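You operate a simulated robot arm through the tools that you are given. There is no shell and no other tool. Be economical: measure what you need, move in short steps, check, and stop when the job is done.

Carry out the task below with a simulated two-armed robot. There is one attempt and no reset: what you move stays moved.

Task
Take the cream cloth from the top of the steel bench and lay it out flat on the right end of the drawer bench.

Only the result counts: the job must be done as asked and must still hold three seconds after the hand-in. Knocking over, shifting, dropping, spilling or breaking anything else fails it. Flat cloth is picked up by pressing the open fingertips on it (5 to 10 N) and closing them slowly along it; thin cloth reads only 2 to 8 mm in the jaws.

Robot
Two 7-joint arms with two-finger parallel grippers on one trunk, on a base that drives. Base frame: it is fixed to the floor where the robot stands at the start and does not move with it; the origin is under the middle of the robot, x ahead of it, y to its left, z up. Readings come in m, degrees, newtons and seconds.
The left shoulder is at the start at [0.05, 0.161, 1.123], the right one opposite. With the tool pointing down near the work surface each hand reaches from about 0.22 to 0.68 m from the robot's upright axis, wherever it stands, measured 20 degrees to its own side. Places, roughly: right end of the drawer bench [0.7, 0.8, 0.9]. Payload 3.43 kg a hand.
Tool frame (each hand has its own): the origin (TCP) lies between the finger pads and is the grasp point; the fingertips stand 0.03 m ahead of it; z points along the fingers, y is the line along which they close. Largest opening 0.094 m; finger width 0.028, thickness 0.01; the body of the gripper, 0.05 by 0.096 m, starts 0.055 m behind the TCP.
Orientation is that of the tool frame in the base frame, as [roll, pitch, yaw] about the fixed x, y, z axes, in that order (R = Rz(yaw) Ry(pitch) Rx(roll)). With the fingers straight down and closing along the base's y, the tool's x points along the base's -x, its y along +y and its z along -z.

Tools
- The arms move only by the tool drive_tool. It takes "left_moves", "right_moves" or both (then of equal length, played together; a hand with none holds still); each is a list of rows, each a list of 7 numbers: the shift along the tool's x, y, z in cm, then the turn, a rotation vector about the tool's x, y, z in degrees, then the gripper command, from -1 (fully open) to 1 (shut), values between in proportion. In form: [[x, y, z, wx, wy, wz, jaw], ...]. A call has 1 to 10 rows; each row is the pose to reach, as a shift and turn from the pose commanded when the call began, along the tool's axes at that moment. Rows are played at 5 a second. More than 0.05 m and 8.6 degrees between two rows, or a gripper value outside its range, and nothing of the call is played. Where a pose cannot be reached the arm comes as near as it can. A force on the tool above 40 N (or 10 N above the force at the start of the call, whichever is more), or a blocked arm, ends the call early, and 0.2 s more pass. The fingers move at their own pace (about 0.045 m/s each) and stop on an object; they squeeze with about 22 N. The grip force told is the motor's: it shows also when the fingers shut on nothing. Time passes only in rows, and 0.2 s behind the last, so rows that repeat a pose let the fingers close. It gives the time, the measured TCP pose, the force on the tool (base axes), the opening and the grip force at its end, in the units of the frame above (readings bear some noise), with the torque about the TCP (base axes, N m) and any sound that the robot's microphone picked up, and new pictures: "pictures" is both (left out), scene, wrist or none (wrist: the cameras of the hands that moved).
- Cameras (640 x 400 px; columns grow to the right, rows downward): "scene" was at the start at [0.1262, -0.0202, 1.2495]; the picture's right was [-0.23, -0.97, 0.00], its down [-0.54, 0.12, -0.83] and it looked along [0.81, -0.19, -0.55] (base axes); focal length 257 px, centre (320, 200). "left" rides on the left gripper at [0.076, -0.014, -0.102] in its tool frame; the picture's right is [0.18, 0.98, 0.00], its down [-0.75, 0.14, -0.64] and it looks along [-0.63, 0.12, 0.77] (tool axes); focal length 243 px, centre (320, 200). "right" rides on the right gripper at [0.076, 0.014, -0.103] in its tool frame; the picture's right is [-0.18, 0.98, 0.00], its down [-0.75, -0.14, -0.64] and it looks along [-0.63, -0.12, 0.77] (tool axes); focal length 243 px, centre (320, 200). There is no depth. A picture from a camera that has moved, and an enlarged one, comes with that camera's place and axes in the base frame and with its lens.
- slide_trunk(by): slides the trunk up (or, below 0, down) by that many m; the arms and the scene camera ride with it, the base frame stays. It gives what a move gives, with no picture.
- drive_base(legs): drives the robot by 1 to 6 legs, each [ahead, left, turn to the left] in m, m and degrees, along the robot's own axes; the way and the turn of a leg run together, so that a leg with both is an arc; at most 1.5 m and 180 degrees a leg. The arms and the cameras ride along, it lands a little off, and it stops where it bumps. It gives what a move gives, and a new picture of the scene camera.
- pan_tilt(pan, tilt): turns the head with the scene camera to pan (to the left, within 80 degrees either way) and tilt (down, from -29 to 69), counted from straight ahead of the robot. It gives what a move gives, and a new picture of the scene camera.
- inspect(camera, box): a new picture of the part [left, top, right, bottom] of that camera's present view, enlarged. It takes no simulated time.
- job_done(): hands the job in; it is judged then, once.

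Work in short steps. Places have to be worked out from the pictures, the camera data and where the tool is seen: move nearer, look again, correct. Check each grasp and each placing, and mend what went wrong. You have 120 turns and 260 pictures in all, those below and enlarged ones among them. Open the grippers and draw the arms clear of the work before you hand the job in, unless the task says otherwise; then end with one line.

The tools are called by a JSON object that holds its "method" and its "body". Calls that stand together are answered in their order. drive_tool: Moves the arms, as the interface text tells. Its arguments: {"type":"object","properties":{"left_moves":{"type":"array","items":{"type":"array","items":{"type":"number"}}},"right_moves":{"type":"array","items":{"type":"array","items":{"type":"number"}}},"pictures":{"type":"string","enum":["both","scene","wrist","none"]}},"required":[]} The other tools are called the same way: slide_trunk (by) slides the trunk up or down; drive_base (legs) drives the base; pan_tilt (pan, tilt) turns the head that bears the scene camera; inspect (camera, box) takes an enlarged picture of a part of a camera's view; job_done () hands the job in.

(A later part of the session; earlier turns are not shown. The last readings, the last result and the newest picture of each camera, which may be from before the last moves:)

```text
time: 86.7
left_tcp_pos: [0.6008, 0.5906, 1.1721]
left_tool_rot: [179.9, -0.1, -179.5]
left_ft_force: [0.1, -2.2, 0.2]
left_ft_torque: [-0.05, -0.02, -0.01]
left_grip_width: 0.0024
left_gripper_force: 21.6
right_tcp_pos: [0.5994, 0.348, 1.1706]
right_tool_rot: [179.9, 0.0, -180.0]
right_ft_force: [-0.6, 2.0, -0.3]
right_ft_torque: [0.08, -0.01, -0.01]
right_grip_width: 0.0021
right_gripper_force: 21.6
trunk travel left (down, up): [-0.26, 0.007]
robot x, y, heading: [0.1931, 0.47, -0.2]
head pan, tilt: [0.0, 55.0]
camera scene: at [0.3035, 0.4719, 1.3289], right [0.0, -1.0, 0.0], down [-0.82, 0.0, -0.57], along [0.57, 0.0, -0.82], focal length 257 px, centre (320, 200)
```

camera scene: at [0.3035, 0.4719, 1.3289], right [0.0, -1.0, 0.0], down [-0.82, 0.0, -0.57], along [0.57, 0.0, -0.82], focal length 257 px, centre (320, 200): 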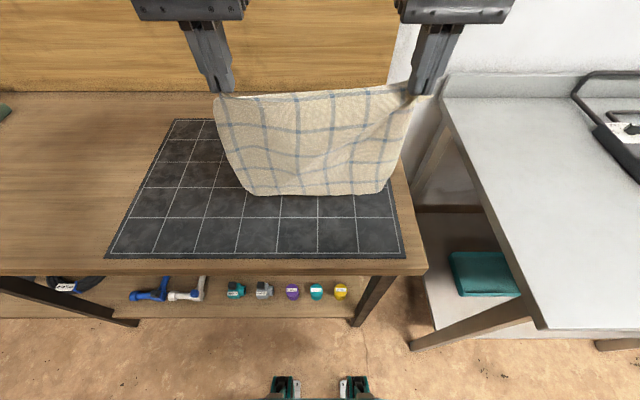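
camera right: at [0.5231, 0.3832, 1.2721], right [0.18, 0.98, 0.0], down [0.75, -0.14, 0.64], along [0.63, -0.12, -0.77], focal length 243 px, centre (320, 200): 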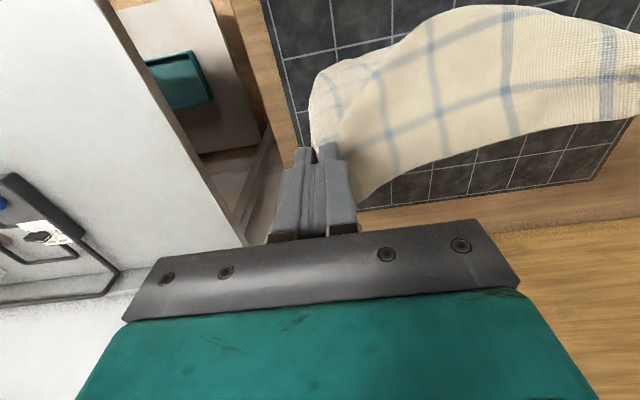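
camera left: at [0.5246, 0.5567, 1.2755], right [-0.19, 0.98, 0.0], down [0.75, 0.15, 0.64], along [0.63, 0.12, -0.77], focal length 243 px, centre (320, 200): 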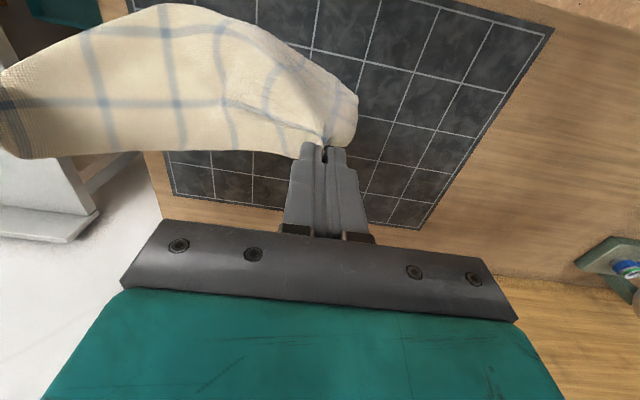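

The cloth is taut at 2 N. I back off 2 cm and shift the base left 25 cm so its centre comes to y≈0.72.

{"method": "drive_base", "body": {"legs": [[-0.02, 0, 0], [0, 0.25, 0]]}}

```text
time: 89.9
left_tcp_pos: [0.5814, 0.8394, 1.173]
left_tool_rot: [-179.9, 0.0, -179.4]
left_ft_force: [0.8, -1.7, -0.2]
left_ft_torque: [-0.04, -0.02, -0.02]
left_grip_width: 0.0022
left_gripper_force: 21.7
right_tcp_pos: [0.5793, 0.5972, 1.1706]
right_tool_rot: [179.9, 0.1, 180.0]
right_ft_force: [-0.1, 1.3, 0.1]
right_ft_torque: [0.08, -0.02, 0.01]
right_grip_width: 0.0022
right_gripper_force: 22.6
trunk travel left (down, up): [-0.26, 0.007]
robot x, y, heading: [0.173, 0.7156, 0.1]
head pan, tilt: [0.0, 55.0]
camera scene: at [0.2832, 0.7194, 1.3289], right [0.0, -1.0, 0.0], down [-0.82, 0.0, -0.57], along [0.57, 0.0, -0.82], focal length 257 px, centre (320, 200)
```

scene: 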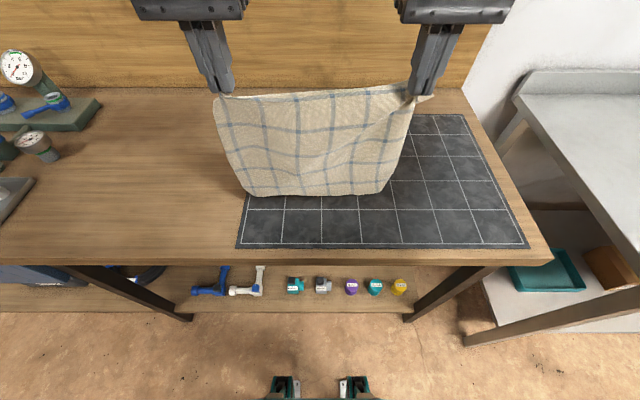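

I extend 14 cm forward (well within the earlier limit) and pause to settle.

{"method": "drive_tool", "body": {"left_moves": [[-2, 0, 0, 0, 0, 0, 1], [-4, 0, 0, 0, 0, 0, 1], [-6, 0, 0, 0, 0, 0, 1], [-8, 0, 0, 0, 0, 0, 1], [-10, 0, 0, 0, 0, 0, 1], [-12, 0, 0, 0, 0, 0, 1], [-14, 0, 0, 0, 0, 0, 1], [-14, 0, 1, 0, 0, 0, 1], [-14, 0, 1, 0, 0, 0, 1]], "right_moves": [[-2, 0, 0, 0, 0, 0, 1], [-4, 0, 0, 0, 0, 0, 1], [-6, 0, 0, 0, 0, 0, 1], [-8, 0, 0, 0, 0, 0, 1], [-10, 0, 0, 0, 0, 0, 1], [-12, 0, 0, 0, 0, 0, 1], [-14, 0, 0, 0, 0, 0, 1], [-14, 0, 1, 0, 0, 0, 1], [-14, 0, 1, 0, 0, 0, 1]], "pictures": "scene"}}

```text
time: 91.9
left_tcp_pos: [0.7211, 0.841, 1.1619]
left_tool_rot: [180.0, 0.0, -179.4]
left_ft_force: [0.2, -2.1, 0.2]
left_ft_torque: [-0.06, -0.02, -0.01]
left_grip_width: 0.0022
left_gripper_force: 22.4
right_tcp_pos: [0.7187, 0.5971, 1.162]
right_tool_rot: [179.9, 0.1, -179.8]
right_ft_force: [-0.1, 3.2, 1.0]
right_ft_torque: [0.09, -0.02, 0.03]
right_grip_width: 0.0023
right_gripper_force: 22.0
trunk travel left (down, up): [-0.26, 0.007]
robot x, y, heading: [0.1692, 0.7165, -0.0]
head pan, tilt: [0.0, 55.0]
camera scene: at [0.2832, 0.7192, 1.3289], right [0.0, -1.0, 0.0], down [-0.82, 0.0, -0.57], along [0.57, 0.0, -0.82], focal length 257 px, centre (320, 200)
```

scene: 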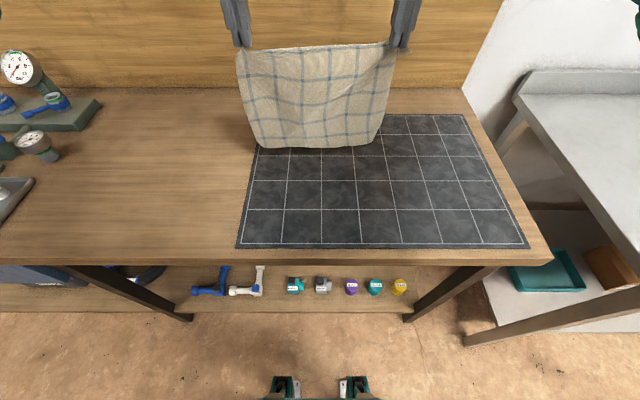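

Bottom edge is about 5 cm above the mat. I lower, then lay it down on a diagonal path toward the robot.

{"method": "drive_tool", "body": {"left_moves": [[0, 0, 1.5, 0, 0, 0, 1], [0.3, 0, 3, 0, 0, 0, 1], [1, 0, 4.5, 0, 0, 0, 1], [2.5, 0, 6, 0, 0, 0, 1], [4.2, 0, 7.5, 0, 0, 0, 1], [6, 0, 9, 0, 0, 0, 1], [7.8, 0, 10.5, 0, 0, 0, 1], [9.5, 0, 12, 0, 0, 0, 1]], "right_moves": [[0, 0, 1.5, 0, 0, 0, 1], [0.3, 0, 3, 0, 0, 0, 1], [1, 0, 4.5, 0, 0, 0, 1], [2.5, 0, 6, 0, 0, 0, 1], [4.2, 0, 7.5, 0, 0, 0, 1], [6, 0, 9, 0, 0, 0, 1], [7.8, 0, 10.5, 0, 0, 0, 1], [9.5, 0, 12, 0, 0, 0, 1]], "pictures": "scene"}}

```text
time: 93.7
left_tcp_pos: [0.6245, 0.8417, 1.043]
left_tool_rot: [-179.9, 0.1, -179.3]
left_ft_force: [0.6, -2.2, 0.0]
left_ft_torque: [-0.02, 0.01, 0.01]
left_grip_width: 0.0021
left_gripper_force: 22.5
right_tcp_pos: [0.623, 0.5971, 1.0396]
right_tool_rot: [180.0, 0.0, -179.9]
right_ft_force: [0.0, 1.4, 0.0]
right_ft_torque: [0.08, 0.02, 0.01]
right_grip_width: 0.002
right_gripper_force: 21.9
trunk travel left (down, up): [-0.26, 0.007]
robot x, y, heading: [0.1732, 0.7189, 0.1]
head pan, tilt: [0.0, 55.0]
camera scene: at [0.2829, 0.7192, 1.329], right [0.0, -1.0, 0.0], down [-0.82, 0.0, -0.57], along [0.57, 0.0, -0.82], focal length 257 px, centre (320, 200)
```

scene: 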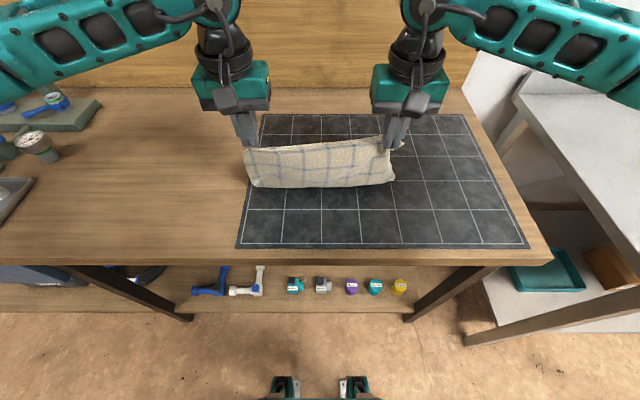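

I check the wrist view to see how the far part lies.

{"method": "inspect", "body": {"camera": "left", "box": [0, 0, 640, 400]}}

{"method": "inspect", "body": {"camera": "scene", "box": [220, 100, 420, 225]}}

```text
1.00 times, centred on (320, 200) of left (not enlarged: the box is as wide or as high as the picture)
camera zoom: at [0.5481, 0.8257, 1.1454], right [-0.2, 0.98, 0.0], down [0.75, 0.15, 0.64], along [0.63, 0.12, -0.77], focal length 243 px, centre (320, 200)
```

zoom: 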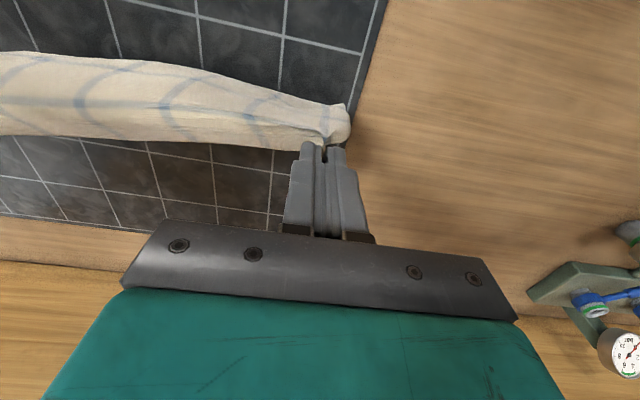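

```text
3.20 times, centred on (320, 162) of scene
camera zoom: at [0.2829, 0.7192, 1.329], right [0.0, -1.0, 0.0], down [-0.82, 0.0, -0.57], along [0.57, 0.0, -0.82], focal length 821 px, centre (320, 320)
```

zoom: 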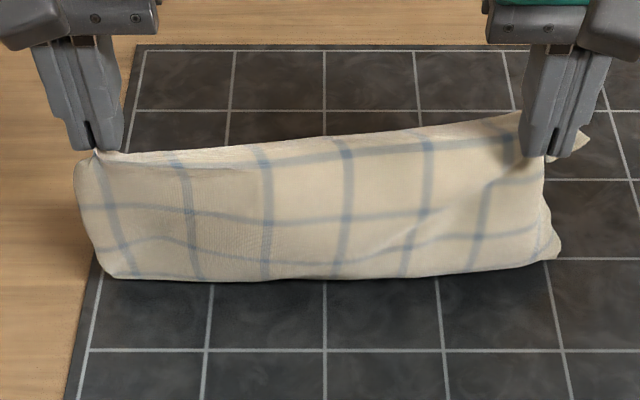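

The lower part is lying behind as wanted (only upper grid lines remain on the hanging side). I continue the diagonal laying.

{"method": "drive_tool", "body": {"left_moves": [[1.6, 0, 1.7, 0, 0, 0, 1], [3.2, 0, 3.4, 0, 0, 0, 1], [4.8, 0, 5.1, 0, 0, 0, 1], [6.4, 0, 6.8, 0, 0, 0, 1], [8, 0, 8.5, 0, 0, 0, 1], [9.6, 0, 10.2, 0, 0, 0, 1]], "right_moves": [[1.6, 0, 1.7, 0, 0, 0, 1], [3.2, 0, 3.4, 0, 0, 0, 1], [4.8, 0, 5.1, 0, 0, 0, 1], [6.4, 0, 6.8, 0, 0, 0, 1], [8, 0, 8.5, 0, 0, 0, 1], [9.6, 0, 10.2, 0, 0, 0, 1]], "pictures": "both"}}

```text
time: 95.1
left_tcp_pos: [0.5283, 0.8391, 0.9408]
left_tool_rot: [-179.9, 0.0, -179.4]
left_ft_force: [0.7, -1.6, 0.0]
left_ft_torque: [-0.05, 0.02, 0.04]
left_grip_width: 0.0025
left_gripper_force: 21.3
right_tcp_pos: [0.5271, 0.5963, 0.9394]
right_tool_rot: [179.8, 0.3, -179.9]
right_ft_force: [0.3, 1.8, 0.0]
right_ft_torque: [0.05, -0.01, 0.0]
right_grip_width: 0.002
right_gripper_force: 21.8
trunk travel left (down, up): [-0.26, 0.007]
robot x, y, heading: [0.1742, 0.7196, 0.2]
head pan, tilt: [0.0, 55.0]
camera scene: at [0.283, 0.7192, 1.329], right [0.0, -1.0, 0.0], down [-0.82, 0.0, -0.57], along [0.57, 0.0, -0.82], focal length 257 px, centre (320, 200)
camera right: at [0.4511, 0.6092, 1.0416], right [0.18, 0.98, 0.0], down [0.75, -0.14, 0.64], along [0.63, -0.12, -0.77], focal length 243 px, centre (320, 200)
camera left: at [0.4527, 0.824, 1.0431], right [-0.19, 0.98, 0.0], down [0.75, 0.15, 0.64], along [0.63, 0.12, -0.77], focal length 243 px, centre (320, 200)
```

scene: 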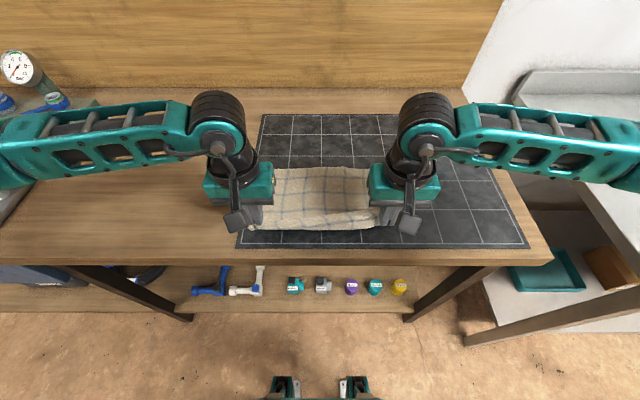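
right: 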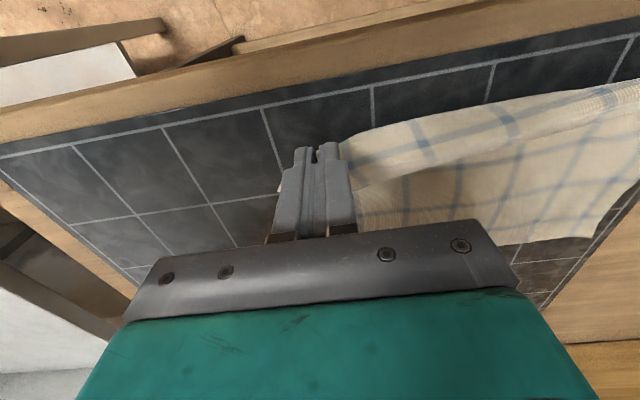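
left: 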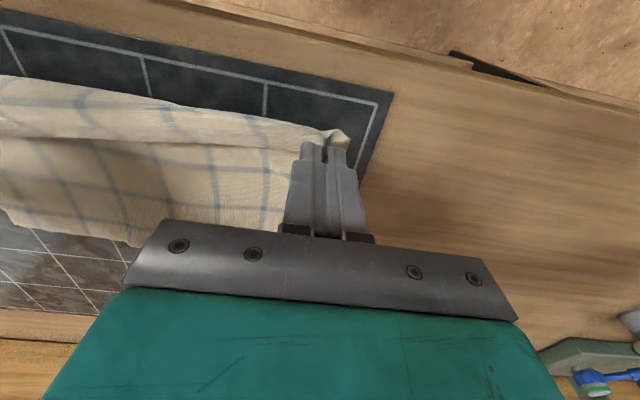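

It lies well but the far edge is at x≈0.70, so the near edge would come too close to the bench's front. I lift it back up along the same path, and re-lay farther in.

{"method": "drive_tool", "body": {"left_moves": [[-2, 0, -2.5, 0, 0, 0, 1], [-4, 0, -5, 0, 0, 0, 1], [-7, 0, -8, 0, 0, 0, 1], [-10, 0, -11, 0, 0, 0, 1], [-13, 0, -14, 0, 0, 0, 1], [-16, 0, -17, 0, 0, 0, 1], [-18, 0, -20, 0, 0, 0, 1], [-19, 0, -23, 0, 0, 0, 1], [-19, 0, -23, 0, 0, 0, 1]], "right_moves": [[-2, 0, -2.5, 0, 0, 0, 1], [-4, 0, -5, 0, 0, 0, 1], [-7, 0, -8, 0, 0, 0, 1], [-10, 0, -11, 0, 0, 0, 1], [-13, 0, -14, 0, 0, 0, 1], [-16, 0, -17, 0, 0, 0, 1], [-18, 0, -20, 0, 0, 0, 1], [-19, 0, -23, 0, 0, 0, 1], [-19, 0, -23, 0, 0, 0, 1]], "pictures": "none"}}

{"method": "drive_base", "body": {"legs": [[0.015, 0, -0.2]]}}

```text
time: 97.1
left_tcp_pos: [0.7207, 0.8432, 1.1699]
left_tool_rot: [179.9, -0.1, -179.4]
left_ft_force: [1.2, -2.2, 0.6]
left_ft_torque: [-0.07, -0.01, 0.02]
left_grip_width: 0.0022
left_gripper_force: 22.4
right_tcp_pos: [0.7205, 0.5981, 1.1706]
right_tool_rot: [179.8, -0.1, -179.8]
right_ft_force: [-0.6, 2.8, 0.2]
right_ft_torque: [0.09, 0.0, 0.03]
right_grip_width: 0.0023
right_gripper_force: 22.0
trunk travel left (down, up): [-0.26, 0.007]
robot x, y, heading: [0.1765, 0.7185, 0.2]
head pan, tilt: [0.0, 55.0]
```

```text
time: 97.9
left_tcp_pos: [0.7362, 0.8422, 1.1691]
left_tool_rot: [180.0, -0.1, -179.5]
left_ft_force: [0.3, -3.4, 0.5]
left_ft_torque: [-0.12, 0.0, 0.0]
left_grip_width: 0.0021
left_gripper_force: 22.1
right_tcp_pos: [0.7353, 0.5963, 1.1699]
right_tool_rot: [180.0, 0.0, 180.0]
right_ft_force: [0.1, 2.6, -1.3]
right_ft_torque: [0.02, 0.02, 0.02]
right_grip_width: 0.0021
right_gripper_force: 22.5
trunk travel left (down, up): [-0.26, 0.007]
robot x, y, heading: [0.1873, 0.721, 0.2]
head pan, tilt: [0.0, 55.0]
camera scene: at [0.2988, 0.7188, 1.3289], right [0.0, -1.0, 0.0], down [-0.82, 0.0, -0.57], along [0.57, 0.0, -0.82], focal length 257 px, centre (320, 200)
```

scene: 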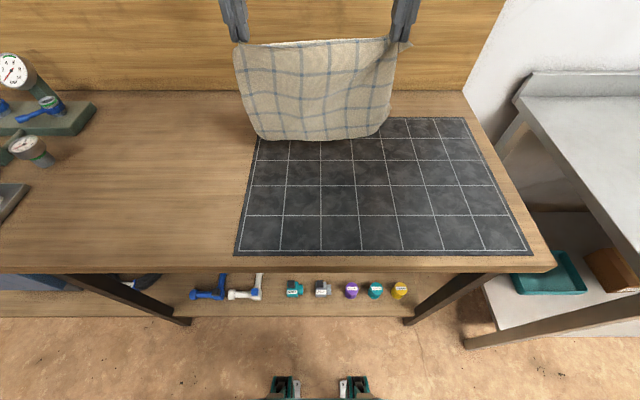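

Now I extend 2.5 cm more while lowering to touch, then lay diagonally again.

{"method": "drive_tool", "body": {"left_moves": [[-1, 0, 0.5, 0, 0, 0, 1], [-2, 0, 1.5, 0, 0, 0, 1], [-2.5, 0, 3, 0, 0, 0, 1], [-2.5, 0, 4.5, 0, 0, 0, 1], [-2.5, 0, 6, 0, 0, 0, 1], [-2, 0, 7, 0, 0, 0, 1], [-0.5, 0, 8.5, 0, 0, 0, 1], [1.2, 0, 10, 0, 0, 0, 1], [3, 0, 11.5, 0, 0, 0, 1], [4.8, 0, 13, 0, 0, 0, 1]], "right_moves": [[-1, 0, 0.5, 0, 0, 0, 1], [-2, 0, 1.5, 0, 0, 0, 1], [-2.5, 0, 3, 0, 0, 0, 1], [-2.5, 0, 4.5, 0, 0, 0, 1], [-2.5, 0, 6, 0, 0, 0, 1], [-2, 0, 7, 0, 0, 0, 1], [-0.5, 0, 8.5, 0, 0, 0, 1], [1.2, 0, 10, 0, 0, 0, 1], [3, 0, 11.5, 0, 0, 0, 1], [4.8, 0, 13, 0, 0, 0, 1]], "pictures": "both"}}

```text
time: 100.1
left_tcp_pos: [0.6871, 0.8406, 1.0401]
left_tool_rot: [179.9, 0.0, -179.6]
left_ft_force: [0.6, -1.8, -0.9]
left_ft_torque: [-0.05, -0.02, 0.02]
left_grip_width: 0.0023
left_gripper_force: 21.8
right_tcp_pos: [0.6883, 0.5978, 1.0392]
right_tool_rot: [179.8, 0.0, 179.9]
right_ft_force: [0.0, 1.4, -0.4]
right_ft_torque: [0.03, 0.0, -0.01]
right_grip_width: 0.0022
right_gripper_force: 22.1
trunk travel left (down, up): [-0.26, 0.007]
robot x, y, heading: [0.1853, 0.7198, 0.0]
head pan, tilt: [0.0, 55.0]
camera scene: at [0.2979, 0.7188, 1.329], right [0.0, -1.0, 0.0], down [-0.82, 0.0, -0.57], along [0.57, 0.0, -0.82], focal length 257 px, centre (320, 200)
camera right: at [0.6112, 0.6106, 1.1413], right [0.18, 0.98, 0.0], down [0.75, -0.14, 0.64], along [0.63, -0.12, -0.77], focal length 243 px, centre (320, 200)
camera left: at [0.6107, 0.8263, 1.1423], right [-0.19, 0.98, 0.0], down [0.75, 0.15, 0.64], along [0.63, 0.12, -0.77], focal length 243 px, centre (320, 200)
```

scene: 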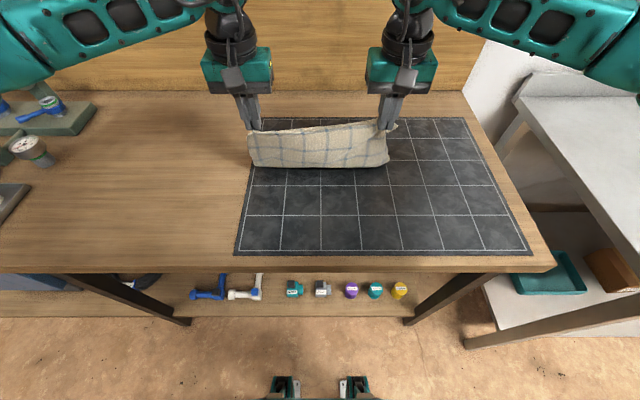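
right: 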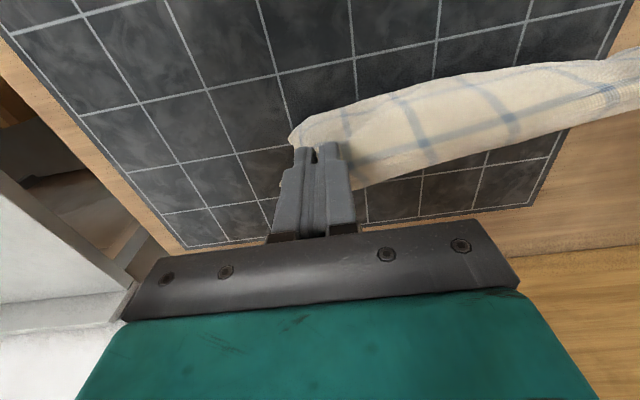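
left: 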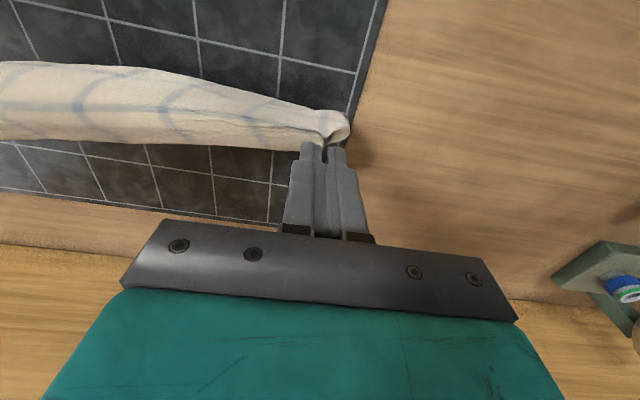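

The same state, 6 cm farther in. I continue the diagonal.

{"method": "drive_tool", "body": {"left_moves": [[1.7, 0, 1.7, 0, 0, 0, 1], [3.4, 0, 3.4, 0, 0, 0, 1], [5.1, 0, 5.1, 0, 0, 0, 1], [6.8, 0, 6.8, 0, 0, 0, 1], [8.5, 0, 8.5, 0, 0, 0, 1], [10.2, 0, 10, 0, 0, 0, 1], [12, 0, 11.5, 0, 0, 0, 1], [14, 0, 12.5, 0, 0, 0, 1]], "right_moves": [[1.7, 0, 1.7, 0, 0, 0, 1], [3.4, 0, 3.4, 0, 0, 0, 1], [5.1, 0, 5.1, 0, 0, 0, 1], [6.8, 0, 6.8, 0, 0, 0, 1], [8.5, 0, 8.5, 0, 0, 0, 1], [10.2, 0, 10, 0, 0, 0, 1], [12, 0, 11.5, 0, 0, 0, 1], [14, 0, 12.5, 0, 0, 0, 1]], "pictures": "both"}}

```text
time: 101.9
left_tcp_pos: [0.5487, 0.8408, 0.9152]
left_tool_rot: [180.0, 0.0, -179.6]
left_ft_force: [1.0, -2.7, -0.8]
left_ft_torque: [-0.03, 0.0, 0.03]
left_grip_width: 0.0022
left_gripper_force: 22.5
right_tcp_pos: [0.5468, 0.5967, 0.915]
right_tool_rot: [179.9, 0.1, 179.9]
right_ft_force: [0.0, 0.7, -0.9]
right_ft_torque: [0.02, -0.01, 0.0]
right_grip_width: 0.0015
right_gripper_force: 21.9
trunk travel left (down, up): [-0.26, 0.007]
robot x, y, heading: [0.1865, 0.7206, -0.2]
head pan, tilt: [0.0, 55.0]
camera scene: at [0.2978, 0.7188, 1.329], right [0.0, -1.0, 0.0], down [-0.82, 0.0, -0.57], along [0.57, 0.0, -0.82], focal length 257 px, centre (320, 200)
camera right: at [0.4706, 0.6107, 1.0178], right [0.18, 0.98, 0.0], down [0.75, -0.14, 0.64], along [0.63, -0.12, -0.77], focal length 243 px, centre (320, 200)
camera left: at [0.4718, 0.8251, 1.0186], right [-0.19, 0.98, 0.0], down [0.75, 0.15, 0.64], along [0.63, 0.12, -0.77], focal length 243 px, centre (320, 200)
```

scene: 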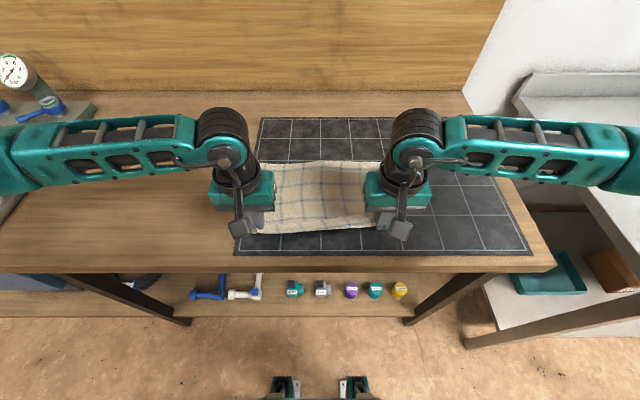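
right: 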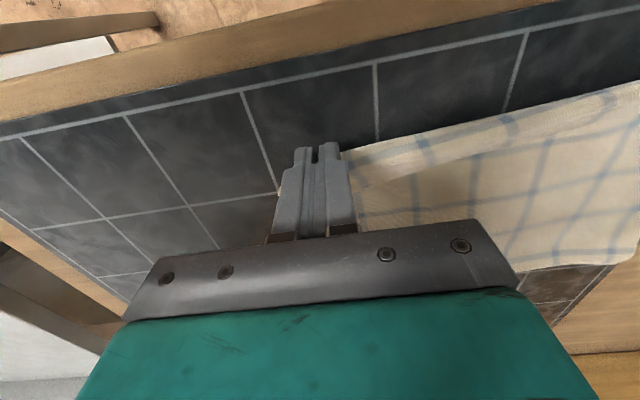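
left: 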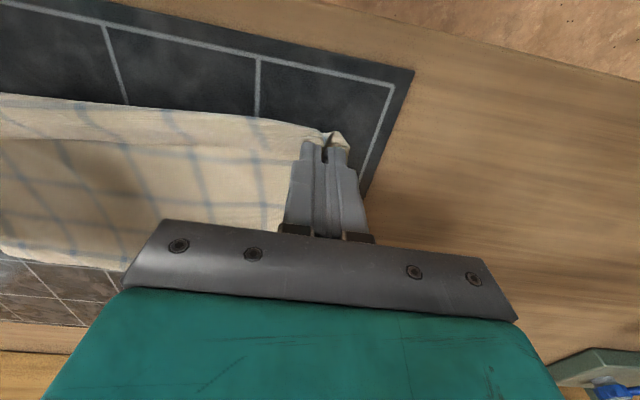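

Far edge at x≈0.745. I pull the last 3 cm and lower to just above the mat.

{"method": "drive_tool", "body": {"left_moves": [[0.8, 0, 0.5, 0, 0, 0, 1], [1.6, 0, 0.9, 0, 0, 0, 1], [2.4, 0, 1.3, 0, 0, 0, 1], [3, 0, 1.6, 0, 0, 0, 1], [3.5, 0, 1.6, 0, 0, 0, 1]], "right_moves": [[0.8, 0, 0.5, 0, 0, 0, 1], [1.6, 0, 0.9, 0, 0, 0, 1], [2.4, 0, 1.3, 0, 0, 0, 1], [3, 0, 1.6, 0, 0, 0, 1], [3.5, 0, 1.6, 0, 0, 0, 1]], "pictures": "both"}}

```text
time: 103.1
left_tcp_pos: [0.513, 0.8401, 0.8991]
left_tool_rot: [179.9, 0.0, -179.6]
left_ft_force: [0.1, -2.2, 0.2]
left_ft_torque: [-0.04, -0.04, 0.02]
left_grip_width: 0.0027
left_gripper_force: 21.3
right_tcp_pos: [0.5122, 0.5967, 0.8993]
right_tool_rot: [179.9, 0.1, 180.0]
right_ft_force: [1.7, 1.5, 2.2]
right_ft_torque: [0.04, -0.08, 0.01]
right_grip_width: 0.0019
right_gripper_force: 22.0
trunk travel left (down, up): [-0.26, 0.007]
robot x, y, heading: [0.1883, 0.7205, -0.1]
head pan, tilt: [0.0, 55.0]
camera scene: at [0.2981, 0.7188, 1.329], right [0.0, -1.0, 0.0], down [-0.82, 0.0, -0.57], along [0.57, 0.0, -0.82], focal length 257 px, centre (320, 200)
camera right: at [0.4359, 0.6107, 1.0018], right [0.18, 0.98, 0.0], down [0.75, -0.14, 0.64], along [0.63, -0.12, -0.77], focal length 243 px, centre (320, 200)
camera left: at [0.4362, 0.8252, 1.0017], right [-0.19, 0.98, 0.0], down [0.75, 0.15, 0.64], along [0.63, 0.12, -0.77], focal length 243 px, centre (320, 200)
```

scene: 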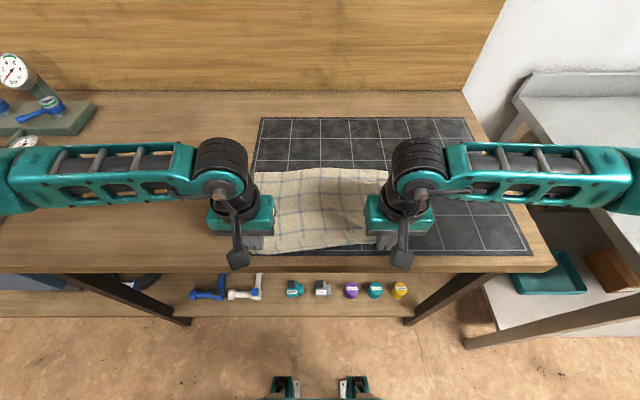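
right: 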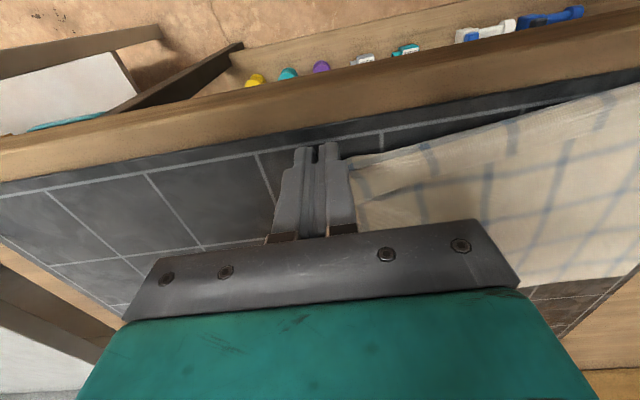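
left: 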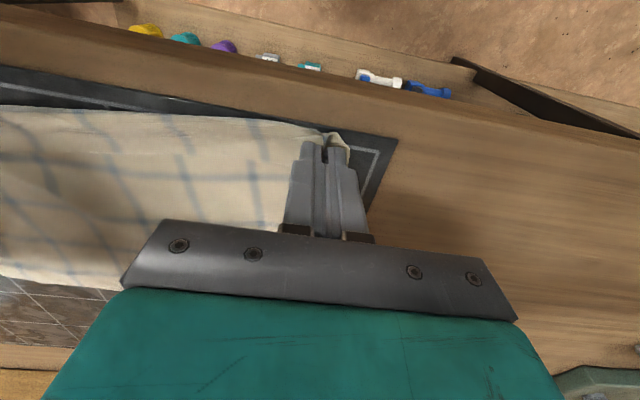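

It lies nearly flat up to the grips. I pull 5 mm more, lower to touch, then release slowly and lift straight up.

{"method": "drive_tool", "body": {"left_moves": [[0.5, 0, 0.2, 0, 0, 0, 1], [0.5, 0, 0.3, 0, 0, 0, 0.9], [0.5, 0, 0.3, 0, 0, 0, 0.75], [0.5, 0, 0.3, 0, 0, 0, 0.6], [0.5, 0, 0.3, 0, 0, 0, 0.5], [0.5, 0, -1, 0, 0, 0, 0.5], [0.5, 0, -4, 0, 0, 0, 0.5], [0.5, 0, -8, 0, 0, 0, 0.5], [0.5, 0, -12, 0, 0, 0, 0.5]], "right_moves": [[0.5, 0, 0, 0, 0, 0, 1], [0.5, 0, 0, 0, 0, 0, 0.9], [0.5, 0, 0, 0, 0, 0, 0.75], [0.5, 0, 0, 0, 0, 0, 0.6], [0.5, 0, 0, 0, 0, 0, 0.5], [0.5, 0, -1, 0, 0, 0, 0.5], [0.5, 0, -4, 0, 0, 0, 0.5], [0.5, 0, -8, 0, 0, 0, 0.5], [0.5, 0, -12, 0, 0, 0, 0.5]], "pictures": "both"}}

```text
time: 105.1
left_tcp_pos: [0.5061, 0.838, 1.0189]
left_tool_rot: [179.9, 0.1, -179.6]
left_ft_force: [-0.5, -0.5, 0.8]
left_ft_torque: [-0.01, 0.02, 0.03]
left_grip_width: 0.0235
left_gripper_force: 0.0
right_tcp_pos: [0.508, 0.5978, 1.0185]
right_tool_rot: [179.8, 0.0, 180.0]
right_ft_force: [0.0, 0.3, -0.9]
right_ft_torque: [0.02, 0.02, 0.01]
right_grip_width: 0.0236
right_gripper_force: 0.1
trunk travel left (down, up): [-0.26, 0.007]
robot x, y, heading: [0.1861, 0.7205, 0.1]
head pan, tilt: [0.0, 55.0]
camera scene: at [0.2979, 0.7189, 1.3289], right [0.0, -1.0, 0.0], down [-0.82, 0.0, -0.57], along [0.57, 0.0, -0.82], focal length 257 px, centre (320, 200)
camera right: at [0.4318, 0.6115, 1.1211], right [0.18, 0.98, 0.0], down [0.75, -0.14, 0.64], along [0.63, -0.12, -0.77], focal length 243 px, centre (320, 200)
camera left: at [0.4299, 0.8239, 1.121], right [-0.19, 0.98, 0.0], down [0.75, 0.15, 0.64], along [0.63, 0.12, -0.77], focal length 243 px, centre (320, 200)
```

scene: 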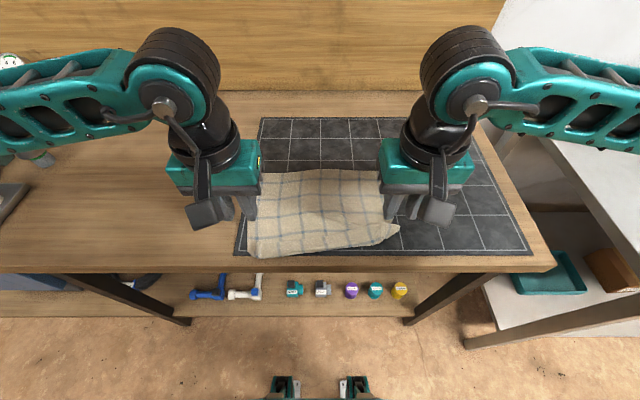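
right: 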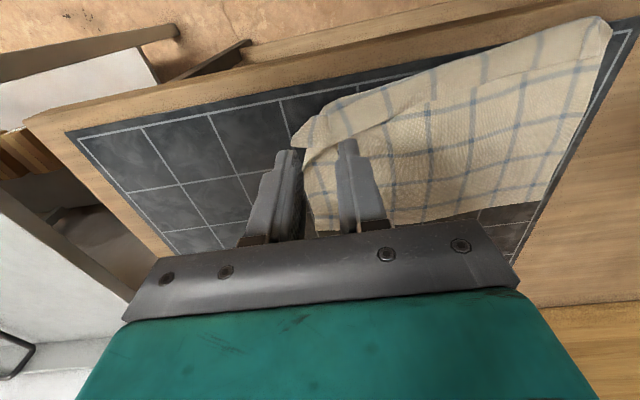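
left: 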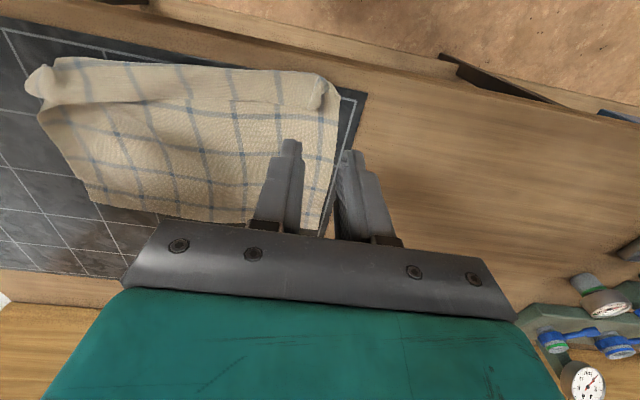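

The cloth is spread on the mat with some unevenness along the near edge. I move the hands aside and zoom in.

{"method": "drive_tool", "body": {"left_moves": [[0, 4, -2, 0, 0, 0, 0.5], [0, 8, -4, 0, 0, 0, 0.5], [0, 12, -6, 0, 0, 0, 0.5], [0, 14, -6, 0, 0, 0, 0.5]], "right_moves": [[0, -4, -2, 0, 0, 0, 0.5], [0, -8, -4, 0, 0, 0, 0.5], [0, -12, -6, 0, 0, 0, 0.5], [0, -14, -6, 0, 0, 0, 0.5]], "pictures": "none"}}

{"method": "inspect", "body": {"camera": "scene", "box": [228, 155, 420, 275]}}

{"method": "inspect", "body": {"camera": "left", "box": [0, 0, 320, 200]}}

{"method": "inspect", "body": {"camera": "right", "box": [320, 0, 640, 200]}}

```text
time: 106.1
left_tcp_pos: [0.5071, 0.9796, 1.0796]
left_tool_rot: [-179.9, 0.0, -179.7]
left_ft_force: [0.1, 0.6, 0.1]
left_ft_torque: [0.0, 0.03, 0.0]
left_grip_width: 0.0236
left_gripper_force: 0.0
right_tcp_pos: [0.508, 0.4565, 1.0806]
right_tool_rot: [179.9, 0.1, 180.0]
right_ft_force: [0.2, 0.1, -0.2]
right_ft_torque: [-0.01, 0.03, 0.02]
right_grip_width: 0.0237
right_gripper_force: 0.1
trunk travel left (down, up): [-0.26, 0.007]
robot x, y, heading: [0.1878, 0.7196, 0.1]
head pan, tilt: [0.0, 55.0]
```

```text
3.33 times, centred on (324, 215) of scene
camera zoom: at [0.2979, 0.7188, 1.329], right [0.0, -1.0, 0.0], down [-0.82, 0.0, -0.57], along [0.57, 0.0, -0.82], focal length 855 px, centre (307, 150)
```

zoom: 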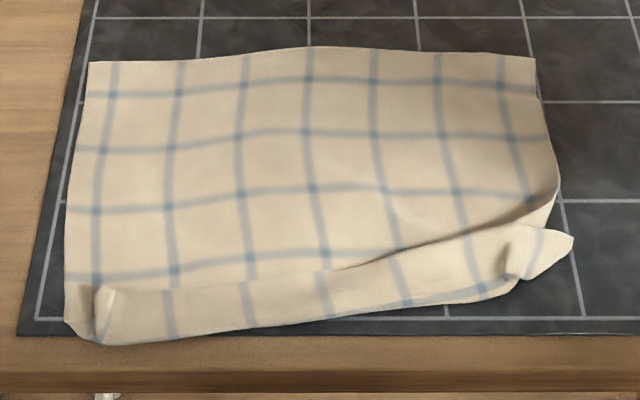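

```text
2.00 times, centred on (160, 100) of left
camera zoom: at [0.4307, 0.9654, 1.1826], right [-0.19, 0.98, 0.0], down [0.75, 0.15, 0.64], along [0.63, 0.12, -0.77], focal length 485 px, centre (640, 400)
```

zoom: 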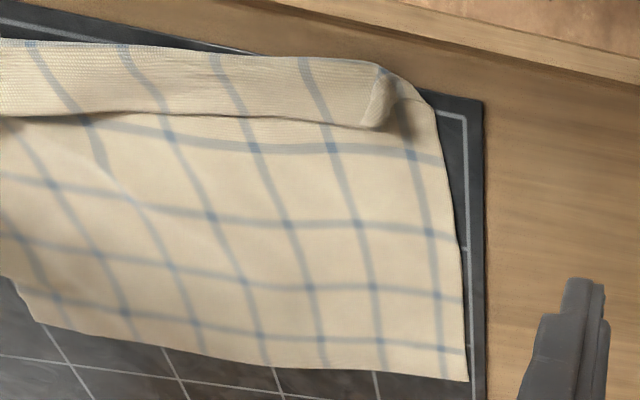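

```text
2.00 times, centred on (480, 100) of right
camera zoom: at [0.431, 0.4694, 1.1819], right [0.18, 0.98, 0.0], down [0.75, -0.14, 0.64], along [0.63, -0.12, -0.77], focal length 485 px, centre (0, 400)
```

zoom: 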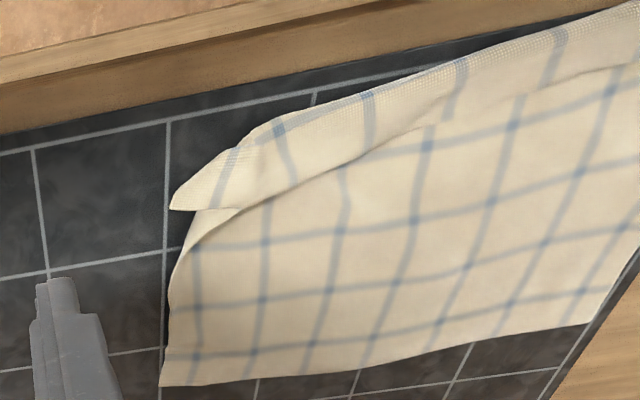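

The near hem (3–4.5 cm) has folded over on top, and unfolded it would reach the bench's front edge. I'll regrasp the two near corners, lift, and re-lay farther in with tilted hands so the hem falls toward the robot. First I bring the hands above the corners.

{"method": "drive_tool", "body": {"left_moves": [[0, -4, 2, 0, 0, 0, 0.36], [0, -8, 5, 0, 0, 0, 0.36], [-0.3, -12, 9, 0, 0, 0, 0.36], [-0.5, -14.2, 13, 0, 0, 0, 0.36], [-0.5, -14.2, 15, 0, 0, 0, 0.36]], "right_moves": [[-1, 3, 2, 0, 0, 0, 0.45], [-2, 6, 5, 0, 0, 0, 0.45], [-3, 9, 9, 0, 0, 0, 0.45], [-3.9, 11.2, 13, 0, 0, 0, 0.45], [-3.9, 11.2, 15, 0, 0, 0, 0.45]], "pictures": "wrist"}}

```text
refused: row 3 steps farther than a row can; nothing moved
```

{"method": "drive_tool", "body": {"left_moves": [[0, -3, 2, 0, 0, 0, 0.36], [0, -6, 5, 0, 0, 0, 0.36], [-0.3, -9, 8, 0, 0, 0, 0.36], [-0.5, -12, 11, 0, 0, 0, 0.36], [-0.5, -14.2, 13, 0, 0, 0, 0.36], [-0.5, -14.2, 15, 0, 0, 0, 0.36]], "right_moves": [[-1, 2, 2, 0, 0, 0, 0.45], [-2, 4, 5, 0, 0, 0, 0.45], [-3, 7, 8, 0, 0, 0, 0.45], [-3.9, 9, 11, 0, 0, 0, 0.45], [-3.9, 11.2, 13, 0, 0, 0, 0.45], [-3.9, 11.2, 15, 0, 0, 0, 0.45]], "pictures": "wrist"}}

```text
time: 107.5
left_tcp_pos: [0.5113, 0.8384, 0.9285]
left_tool_rot: [-180.0, 0.0, -179.6]
left_ft_force: [0.3, 0.0, 0.6]
left_ft_torque: [0.0, -0.03, -0.02]
left_grip_width: 0.0301
left_gripper_force: 0.1
right_tcp_pos: [0.5488, 0.5688, 0.9285]
right_tool_rot: [180.0, 0.1, 180.0]
right_ft_force: [-0.1, -0.4, -0.1]
right_ft_torque: [-0.02, 0.02, -0.01]
right_grip_width: 0.0259
right_gripper_force: 0.1
trunk travel left (down, up): [-0.26, 0.007]
robot x, y, heading: [0.1872, 0.7208, 0.1]
head pan, tilt: [0.0, 55.0]
camera right: at [0.472, 0.5827, 1.0306], right [0.18, 0.98, 0.0], down [0.75, -0.14, 0.64], along [0.63, -0.12, -0.77], focal length 243 px, centre (320, 200)
camera left: at [0.4353, 0.8219, 1.0322], right [-0.19, 0.98, 0.0], down [0.75, 0.15, 0.64], along [0.63, 0.12, -0.77], focal length 243 px, centre (320, 200)
```

right: 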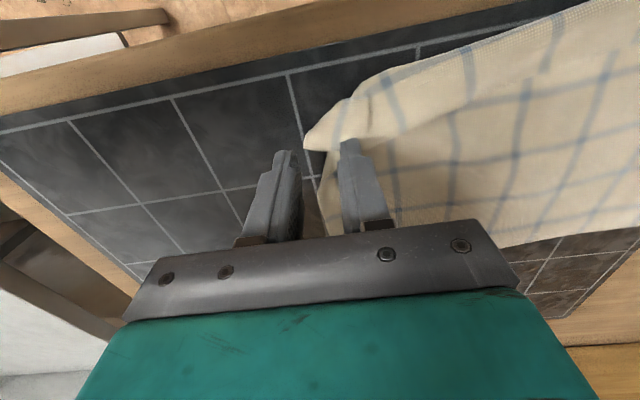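
left: 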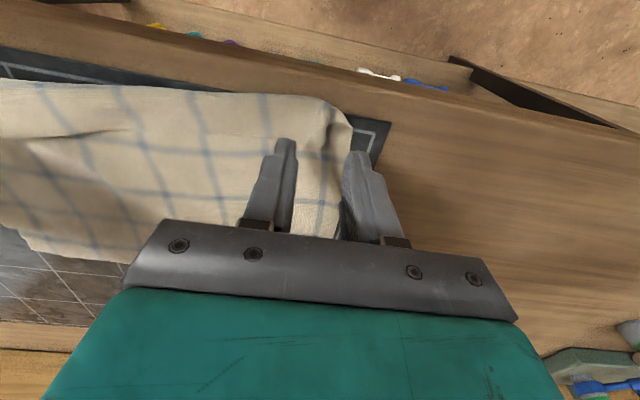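

Right: flap tip at (0.552, 0.556), so I shift to (0.540, 0.578). Left: the ridge is at (0.507, 0.841). I lower both nearly to contact.

{"method": "drive_tool", "body": {"left_moves": [[0.4, 0.2, 1, 0, 0, 0, 0.36], [0.4, 0.2, 2, 0, 0, 0, 0.36], [0.4, 0.2, 3, 0, 0, 0, 0.36], [0.4, 0.2, 3, 0, 0, 0, 0.36]], "right_moves": [[0.9, 0.9, 1, 0, 0, 0, 0.45], [0.9, 0.9, 2, 0, 0, 0, 0.45], [0.9, 0.9, 3, 0, 0, 0, 0.45], [0.9, 0.9, 3.2, 0, 0, 0, 0.45]], "pictures": "wrist"}}

```text
time: 108.5
left_tcp_pos: [0.5089, 0.8403, 0.9001]
left_tool_rot: [-180.0, 0.1, -179.6]
left_ft_force: [-0.1, -0.8, -0.5]
left_ft_torque: [0.02, -0.02, 0.0]
left_grip_width: 0.0303
left_gripper_force: 0.0
right_tcp_pos: [0.537, 0.5784, 0.8963]
right_tool_rot: [179.9, 0.0, -180.0]
right_ft_force: [0.8, -1.0, 5.6]
right_ft_torque: [0.01, 0.02, -0.03]
right_grip_width: 0.0253
right_gripper_force: 0.1
trunk travel left (down, up): [-0.26, 0.007]
robot x, y, heading: [0.186, 0.7193, -0.2]
head pan, tilt: [0.0, 55.0]
camera right: at [0.461, 0.5917, 0.9992], right [0.18, 0.98, 0.0], down [0.75, -0.14, 0.64], along [0.63, -0.12, -0.77], focal length 243 px, centre (320, 200)
camera left: at [0.4322, 0.8246, 1.0023], right [-0.19, 0.98, 0.0], down [0.75, 0.15, 0.64], along [0.63, 0.12, -0.77], focal length 243 px, centre (320, 200)
```

right: 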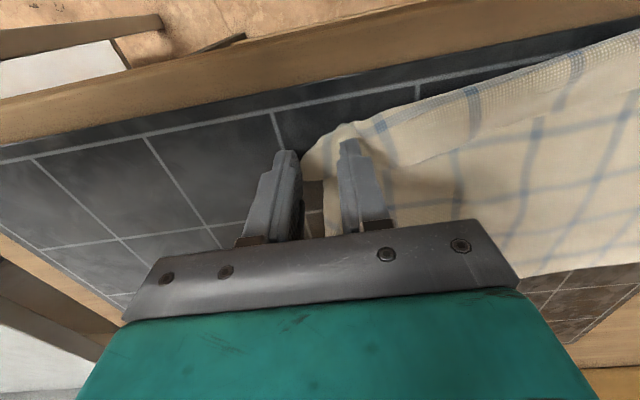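
left: 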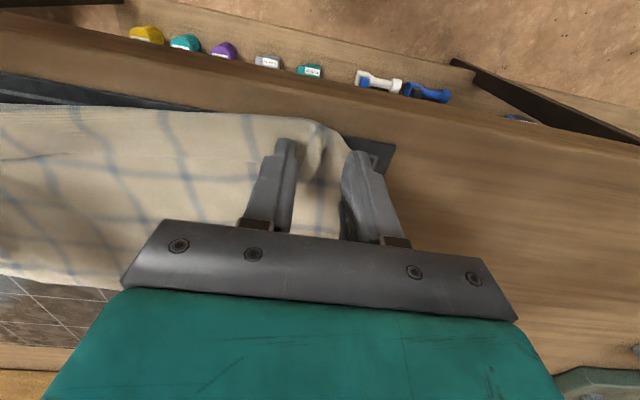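

Right presses at 5 N with the flap between the fingers; left has the ridge between. I lower the left a bit and close both.

{"method": "drive_tool", "body": {"left_moves": [[0.2, 0, 0.3, 0, 0, 0, 0.36], [0.2, 0, 0.4, 0, 0, 0, 0.45], [0.2, 0, 0.4, 0, 0, 0, 0.55], [0.2, 0, 0.4, 0, 0, 0, 0.65], [0.2, 0, 0.4, 0, 0, 0, 0.75], [0.2, 0, 0.4, 0, 0, 0, 0.85], [0.2, 0, 0.4, 0, 0, 0, 1], [0.2, 0, 0.4, 0, 0, 0, 1], [0.2, 0, 0.4, 0, 0, 0, 1]], "right_moves": [[0, 0, 0, 0, 0, 0, 0.45], [0, 0, 0, 0, 0, 0, 0.5], [0, 0, 0, 0, 0, 0, 0.6], [0, 0, 0, 0, 0, 0, 0.7], [0, 0, 0, 0, 0, 0, 0.8], [0, 0, 0, 0, 0, 0, 0.9], [0, 0, 0, 0, 0, 0, 1], [0, 0, 0, 0, 0, 0, 1], [0, 0, 0, 0, 0, 0, 1]], "pictures": "none"}}

{"method": "drive_tool", "body": {"left_moves": [[0, 0, -1.5, 0, 0, 0, 1], [0, 0, -3, 0, 0, 0, 1], [0, 0, -5, 0, 0, 0, 1]], "right_moves": [[0, 0, -1.5, 0, 0, 0, 1], [0, 0, -3, 0, 0, 0, 1], [0, 0, -5, 0, 0, 0, 1]], "pictures": "both"}}

```text
time: 110.5
left_tcp_pos: [0.5059, 0.8405, 0.8965]
left_tool_rot: [-180.0, 0.0, -179.7]
left_ft_force: [0.8, -1.4, 1.3]
left_ft_torque: [-0.08, 0.02, 0.02]
left_grip_width: 0.0025
left_gripper_force: 21.5
right_tcp_pos: [0.5372, 0.5772, 0.8981]
right_tool_rot: [179.9, 0.0, 179.9]
right_ft_force: [0.2, 0.6, 3.9]
right_ft_torque: [0.03, 0.01, 0.02]
right_grip_width: 0.0024
right_gripper_force: 21.8
trunk travel left (down, up): [-0.26, 0.007]
robot x, y, heading: [0.1865, 0.7189, -0.2]
head pan, tilt: [0.0, 55.0]
```

```text
time: 111.3
left_tcp_pos: [0.5077, 0.8397, 0.9477]
left_tool_rot: [-179.9, 0.0, -179.6]
left_ft_force: [-0.6, -0.2, 0.5]
left_ft_torque: [-0.03, -0.03, 0.02]
left_grip_width: 0.0025
left_gripper_force: 22.1
right_tcp_pos: [0.5357, 0.5774, 0.9485]
right_tool_rot: [179.9, 0.0, 180.0]
right_ft_force: [-0.4, -0.3, -0.4]
right_ft_torque: [0.01, 0.02, -0.01]
right_grip_width: 0.0024
right_gripper_force: 21.9
trunk travel left (down, up): [-0.26, 0.007]
robot x, y, heading: [0.1855, 0.7204, -0.1]
head pan, tilt: [0.0, 55.0]
camera scene: at [0.298, 0.7188, 1.3289], right [0.0, -1.0, 0.0], down [-0.82, 0.0, -0.57], along [0.57, 0.0, -0.82], focal length 257 px, centre (320, 200)
camera right: at [0.4605, 0.5917, 1.0502], right [0.18, 0.98, 0.0], down [0.75, -0.14, 0.64], along [0.63, -0.12, -0.77], focal length 243 px, centre (320, 200)
camera left: at [0.4315, 0.8242, 1.0477], right [-0.19, 0.98, 0.0], down [0.75, 0.15, 0.64], along [0.63, 0.12, -0.77], focal length 243 px, centre (320, 200)
```

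scene: 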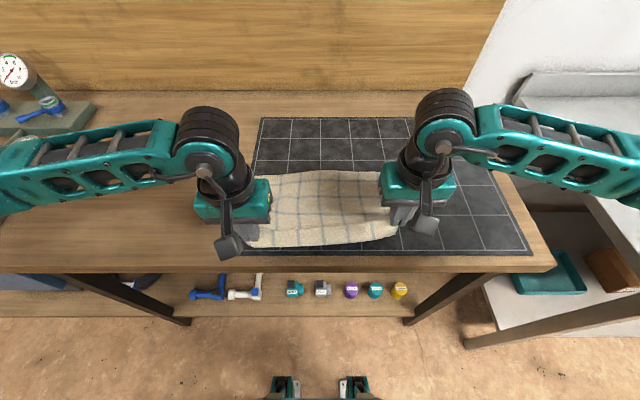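
right: 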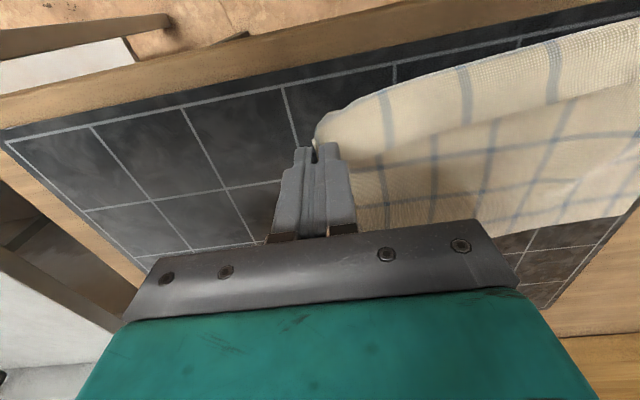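
left: 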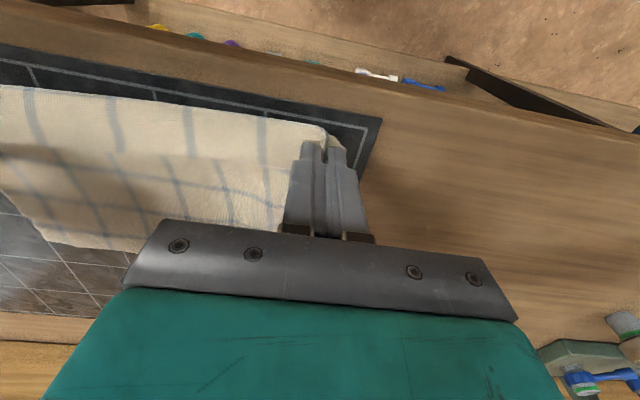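

Both grips hold. I raise the near edge up and forward along the reverse diagonal, tilting both hands 30° so the fingers point forward.

{"method": "drive_tool", "body": {"left_moves": [[-2.5, 0, -2.5, 0, -3, 0, 1], [-5, 0, -5, 0, -6, 0, 1], [-7.6, 0, -7.5, 0, -10, 0, 1], [-10.2, 0, -10, 0, -13, 0, 1], [-12.8, 0, -12.5, 0, -17, 0, 1], [-15.3, 0, -15, 0, -20, 0, 1], [-17.9, 0, -17.5, 0, -23, 0, 1], [-20.5, 0, -20, 0, -27, 0, 1], [-23, 0, -22.5, 0, -30, 0, 1], [-23, 0, -22.5, 0, -30, 0, 1]], "right_moves": [[-2, 0, -2.5, 0, -3, 0, 1], [-4.2, 0, -5, 0, -6, 0, 1], [-6.5, 0, -7.5, 0, -10, 0, 1], [-8.8, 0, -10, 0, -13, 0, 1], [-11, 0, -12.5, 0, -17, 0, 1], [-13.3, 0, -15, 0, -20, 0, 1], [-15.6, 0, -17.5, 0, -23, 0, 1], [-17.9, 0, -20, 0, -27, 0, 1], [-20.2, 0, -22.5, 0, -30, 0, 1], [-20.2, 0, -22.5, 0, -30, 0, 1]], "pictures": "scene"}}

```text
time: 113.5
left_tcp_pos: [0.7371, 0.8419, 1.1715]
left_tool_rot: [180.0, 30.0, -179.5]
left_ft_force: [0.1, -1.2, -0.6]
left_ft_torque: [0.0, -0.01, 0.02]
left_grip_width: 0.0023
left_gripper_force: 22.4
right_tcp_pos: [0.7396, 0.5784, 1.1723]
right_tool_rot: [179.8, 30.1, 179.9]
right_ft_force: [0.6, -0.6, 0.1]
right_ft_torque: [-0.01, -0.01, -0.01]
right_grip_width: 0.0023
right_gripper_force: 22.2
trunk travel left (down, up): [-0.26, 0.007]
robot x, y, heading: [0.1889, 0.7192, 0.0]
head pan, tilt: [0.0, 55.0]
camera scene: at [0.298, 0.7188, 1.3289], right [0.0, -1.0, 0.0], down [-0.82, 0.0, -0.57], along [0.57, 0.0, -0.82], focal length 257 px, centre (320, 200)
```

scene: 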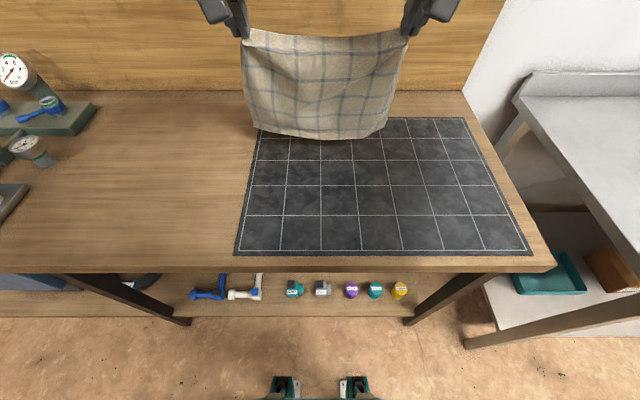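

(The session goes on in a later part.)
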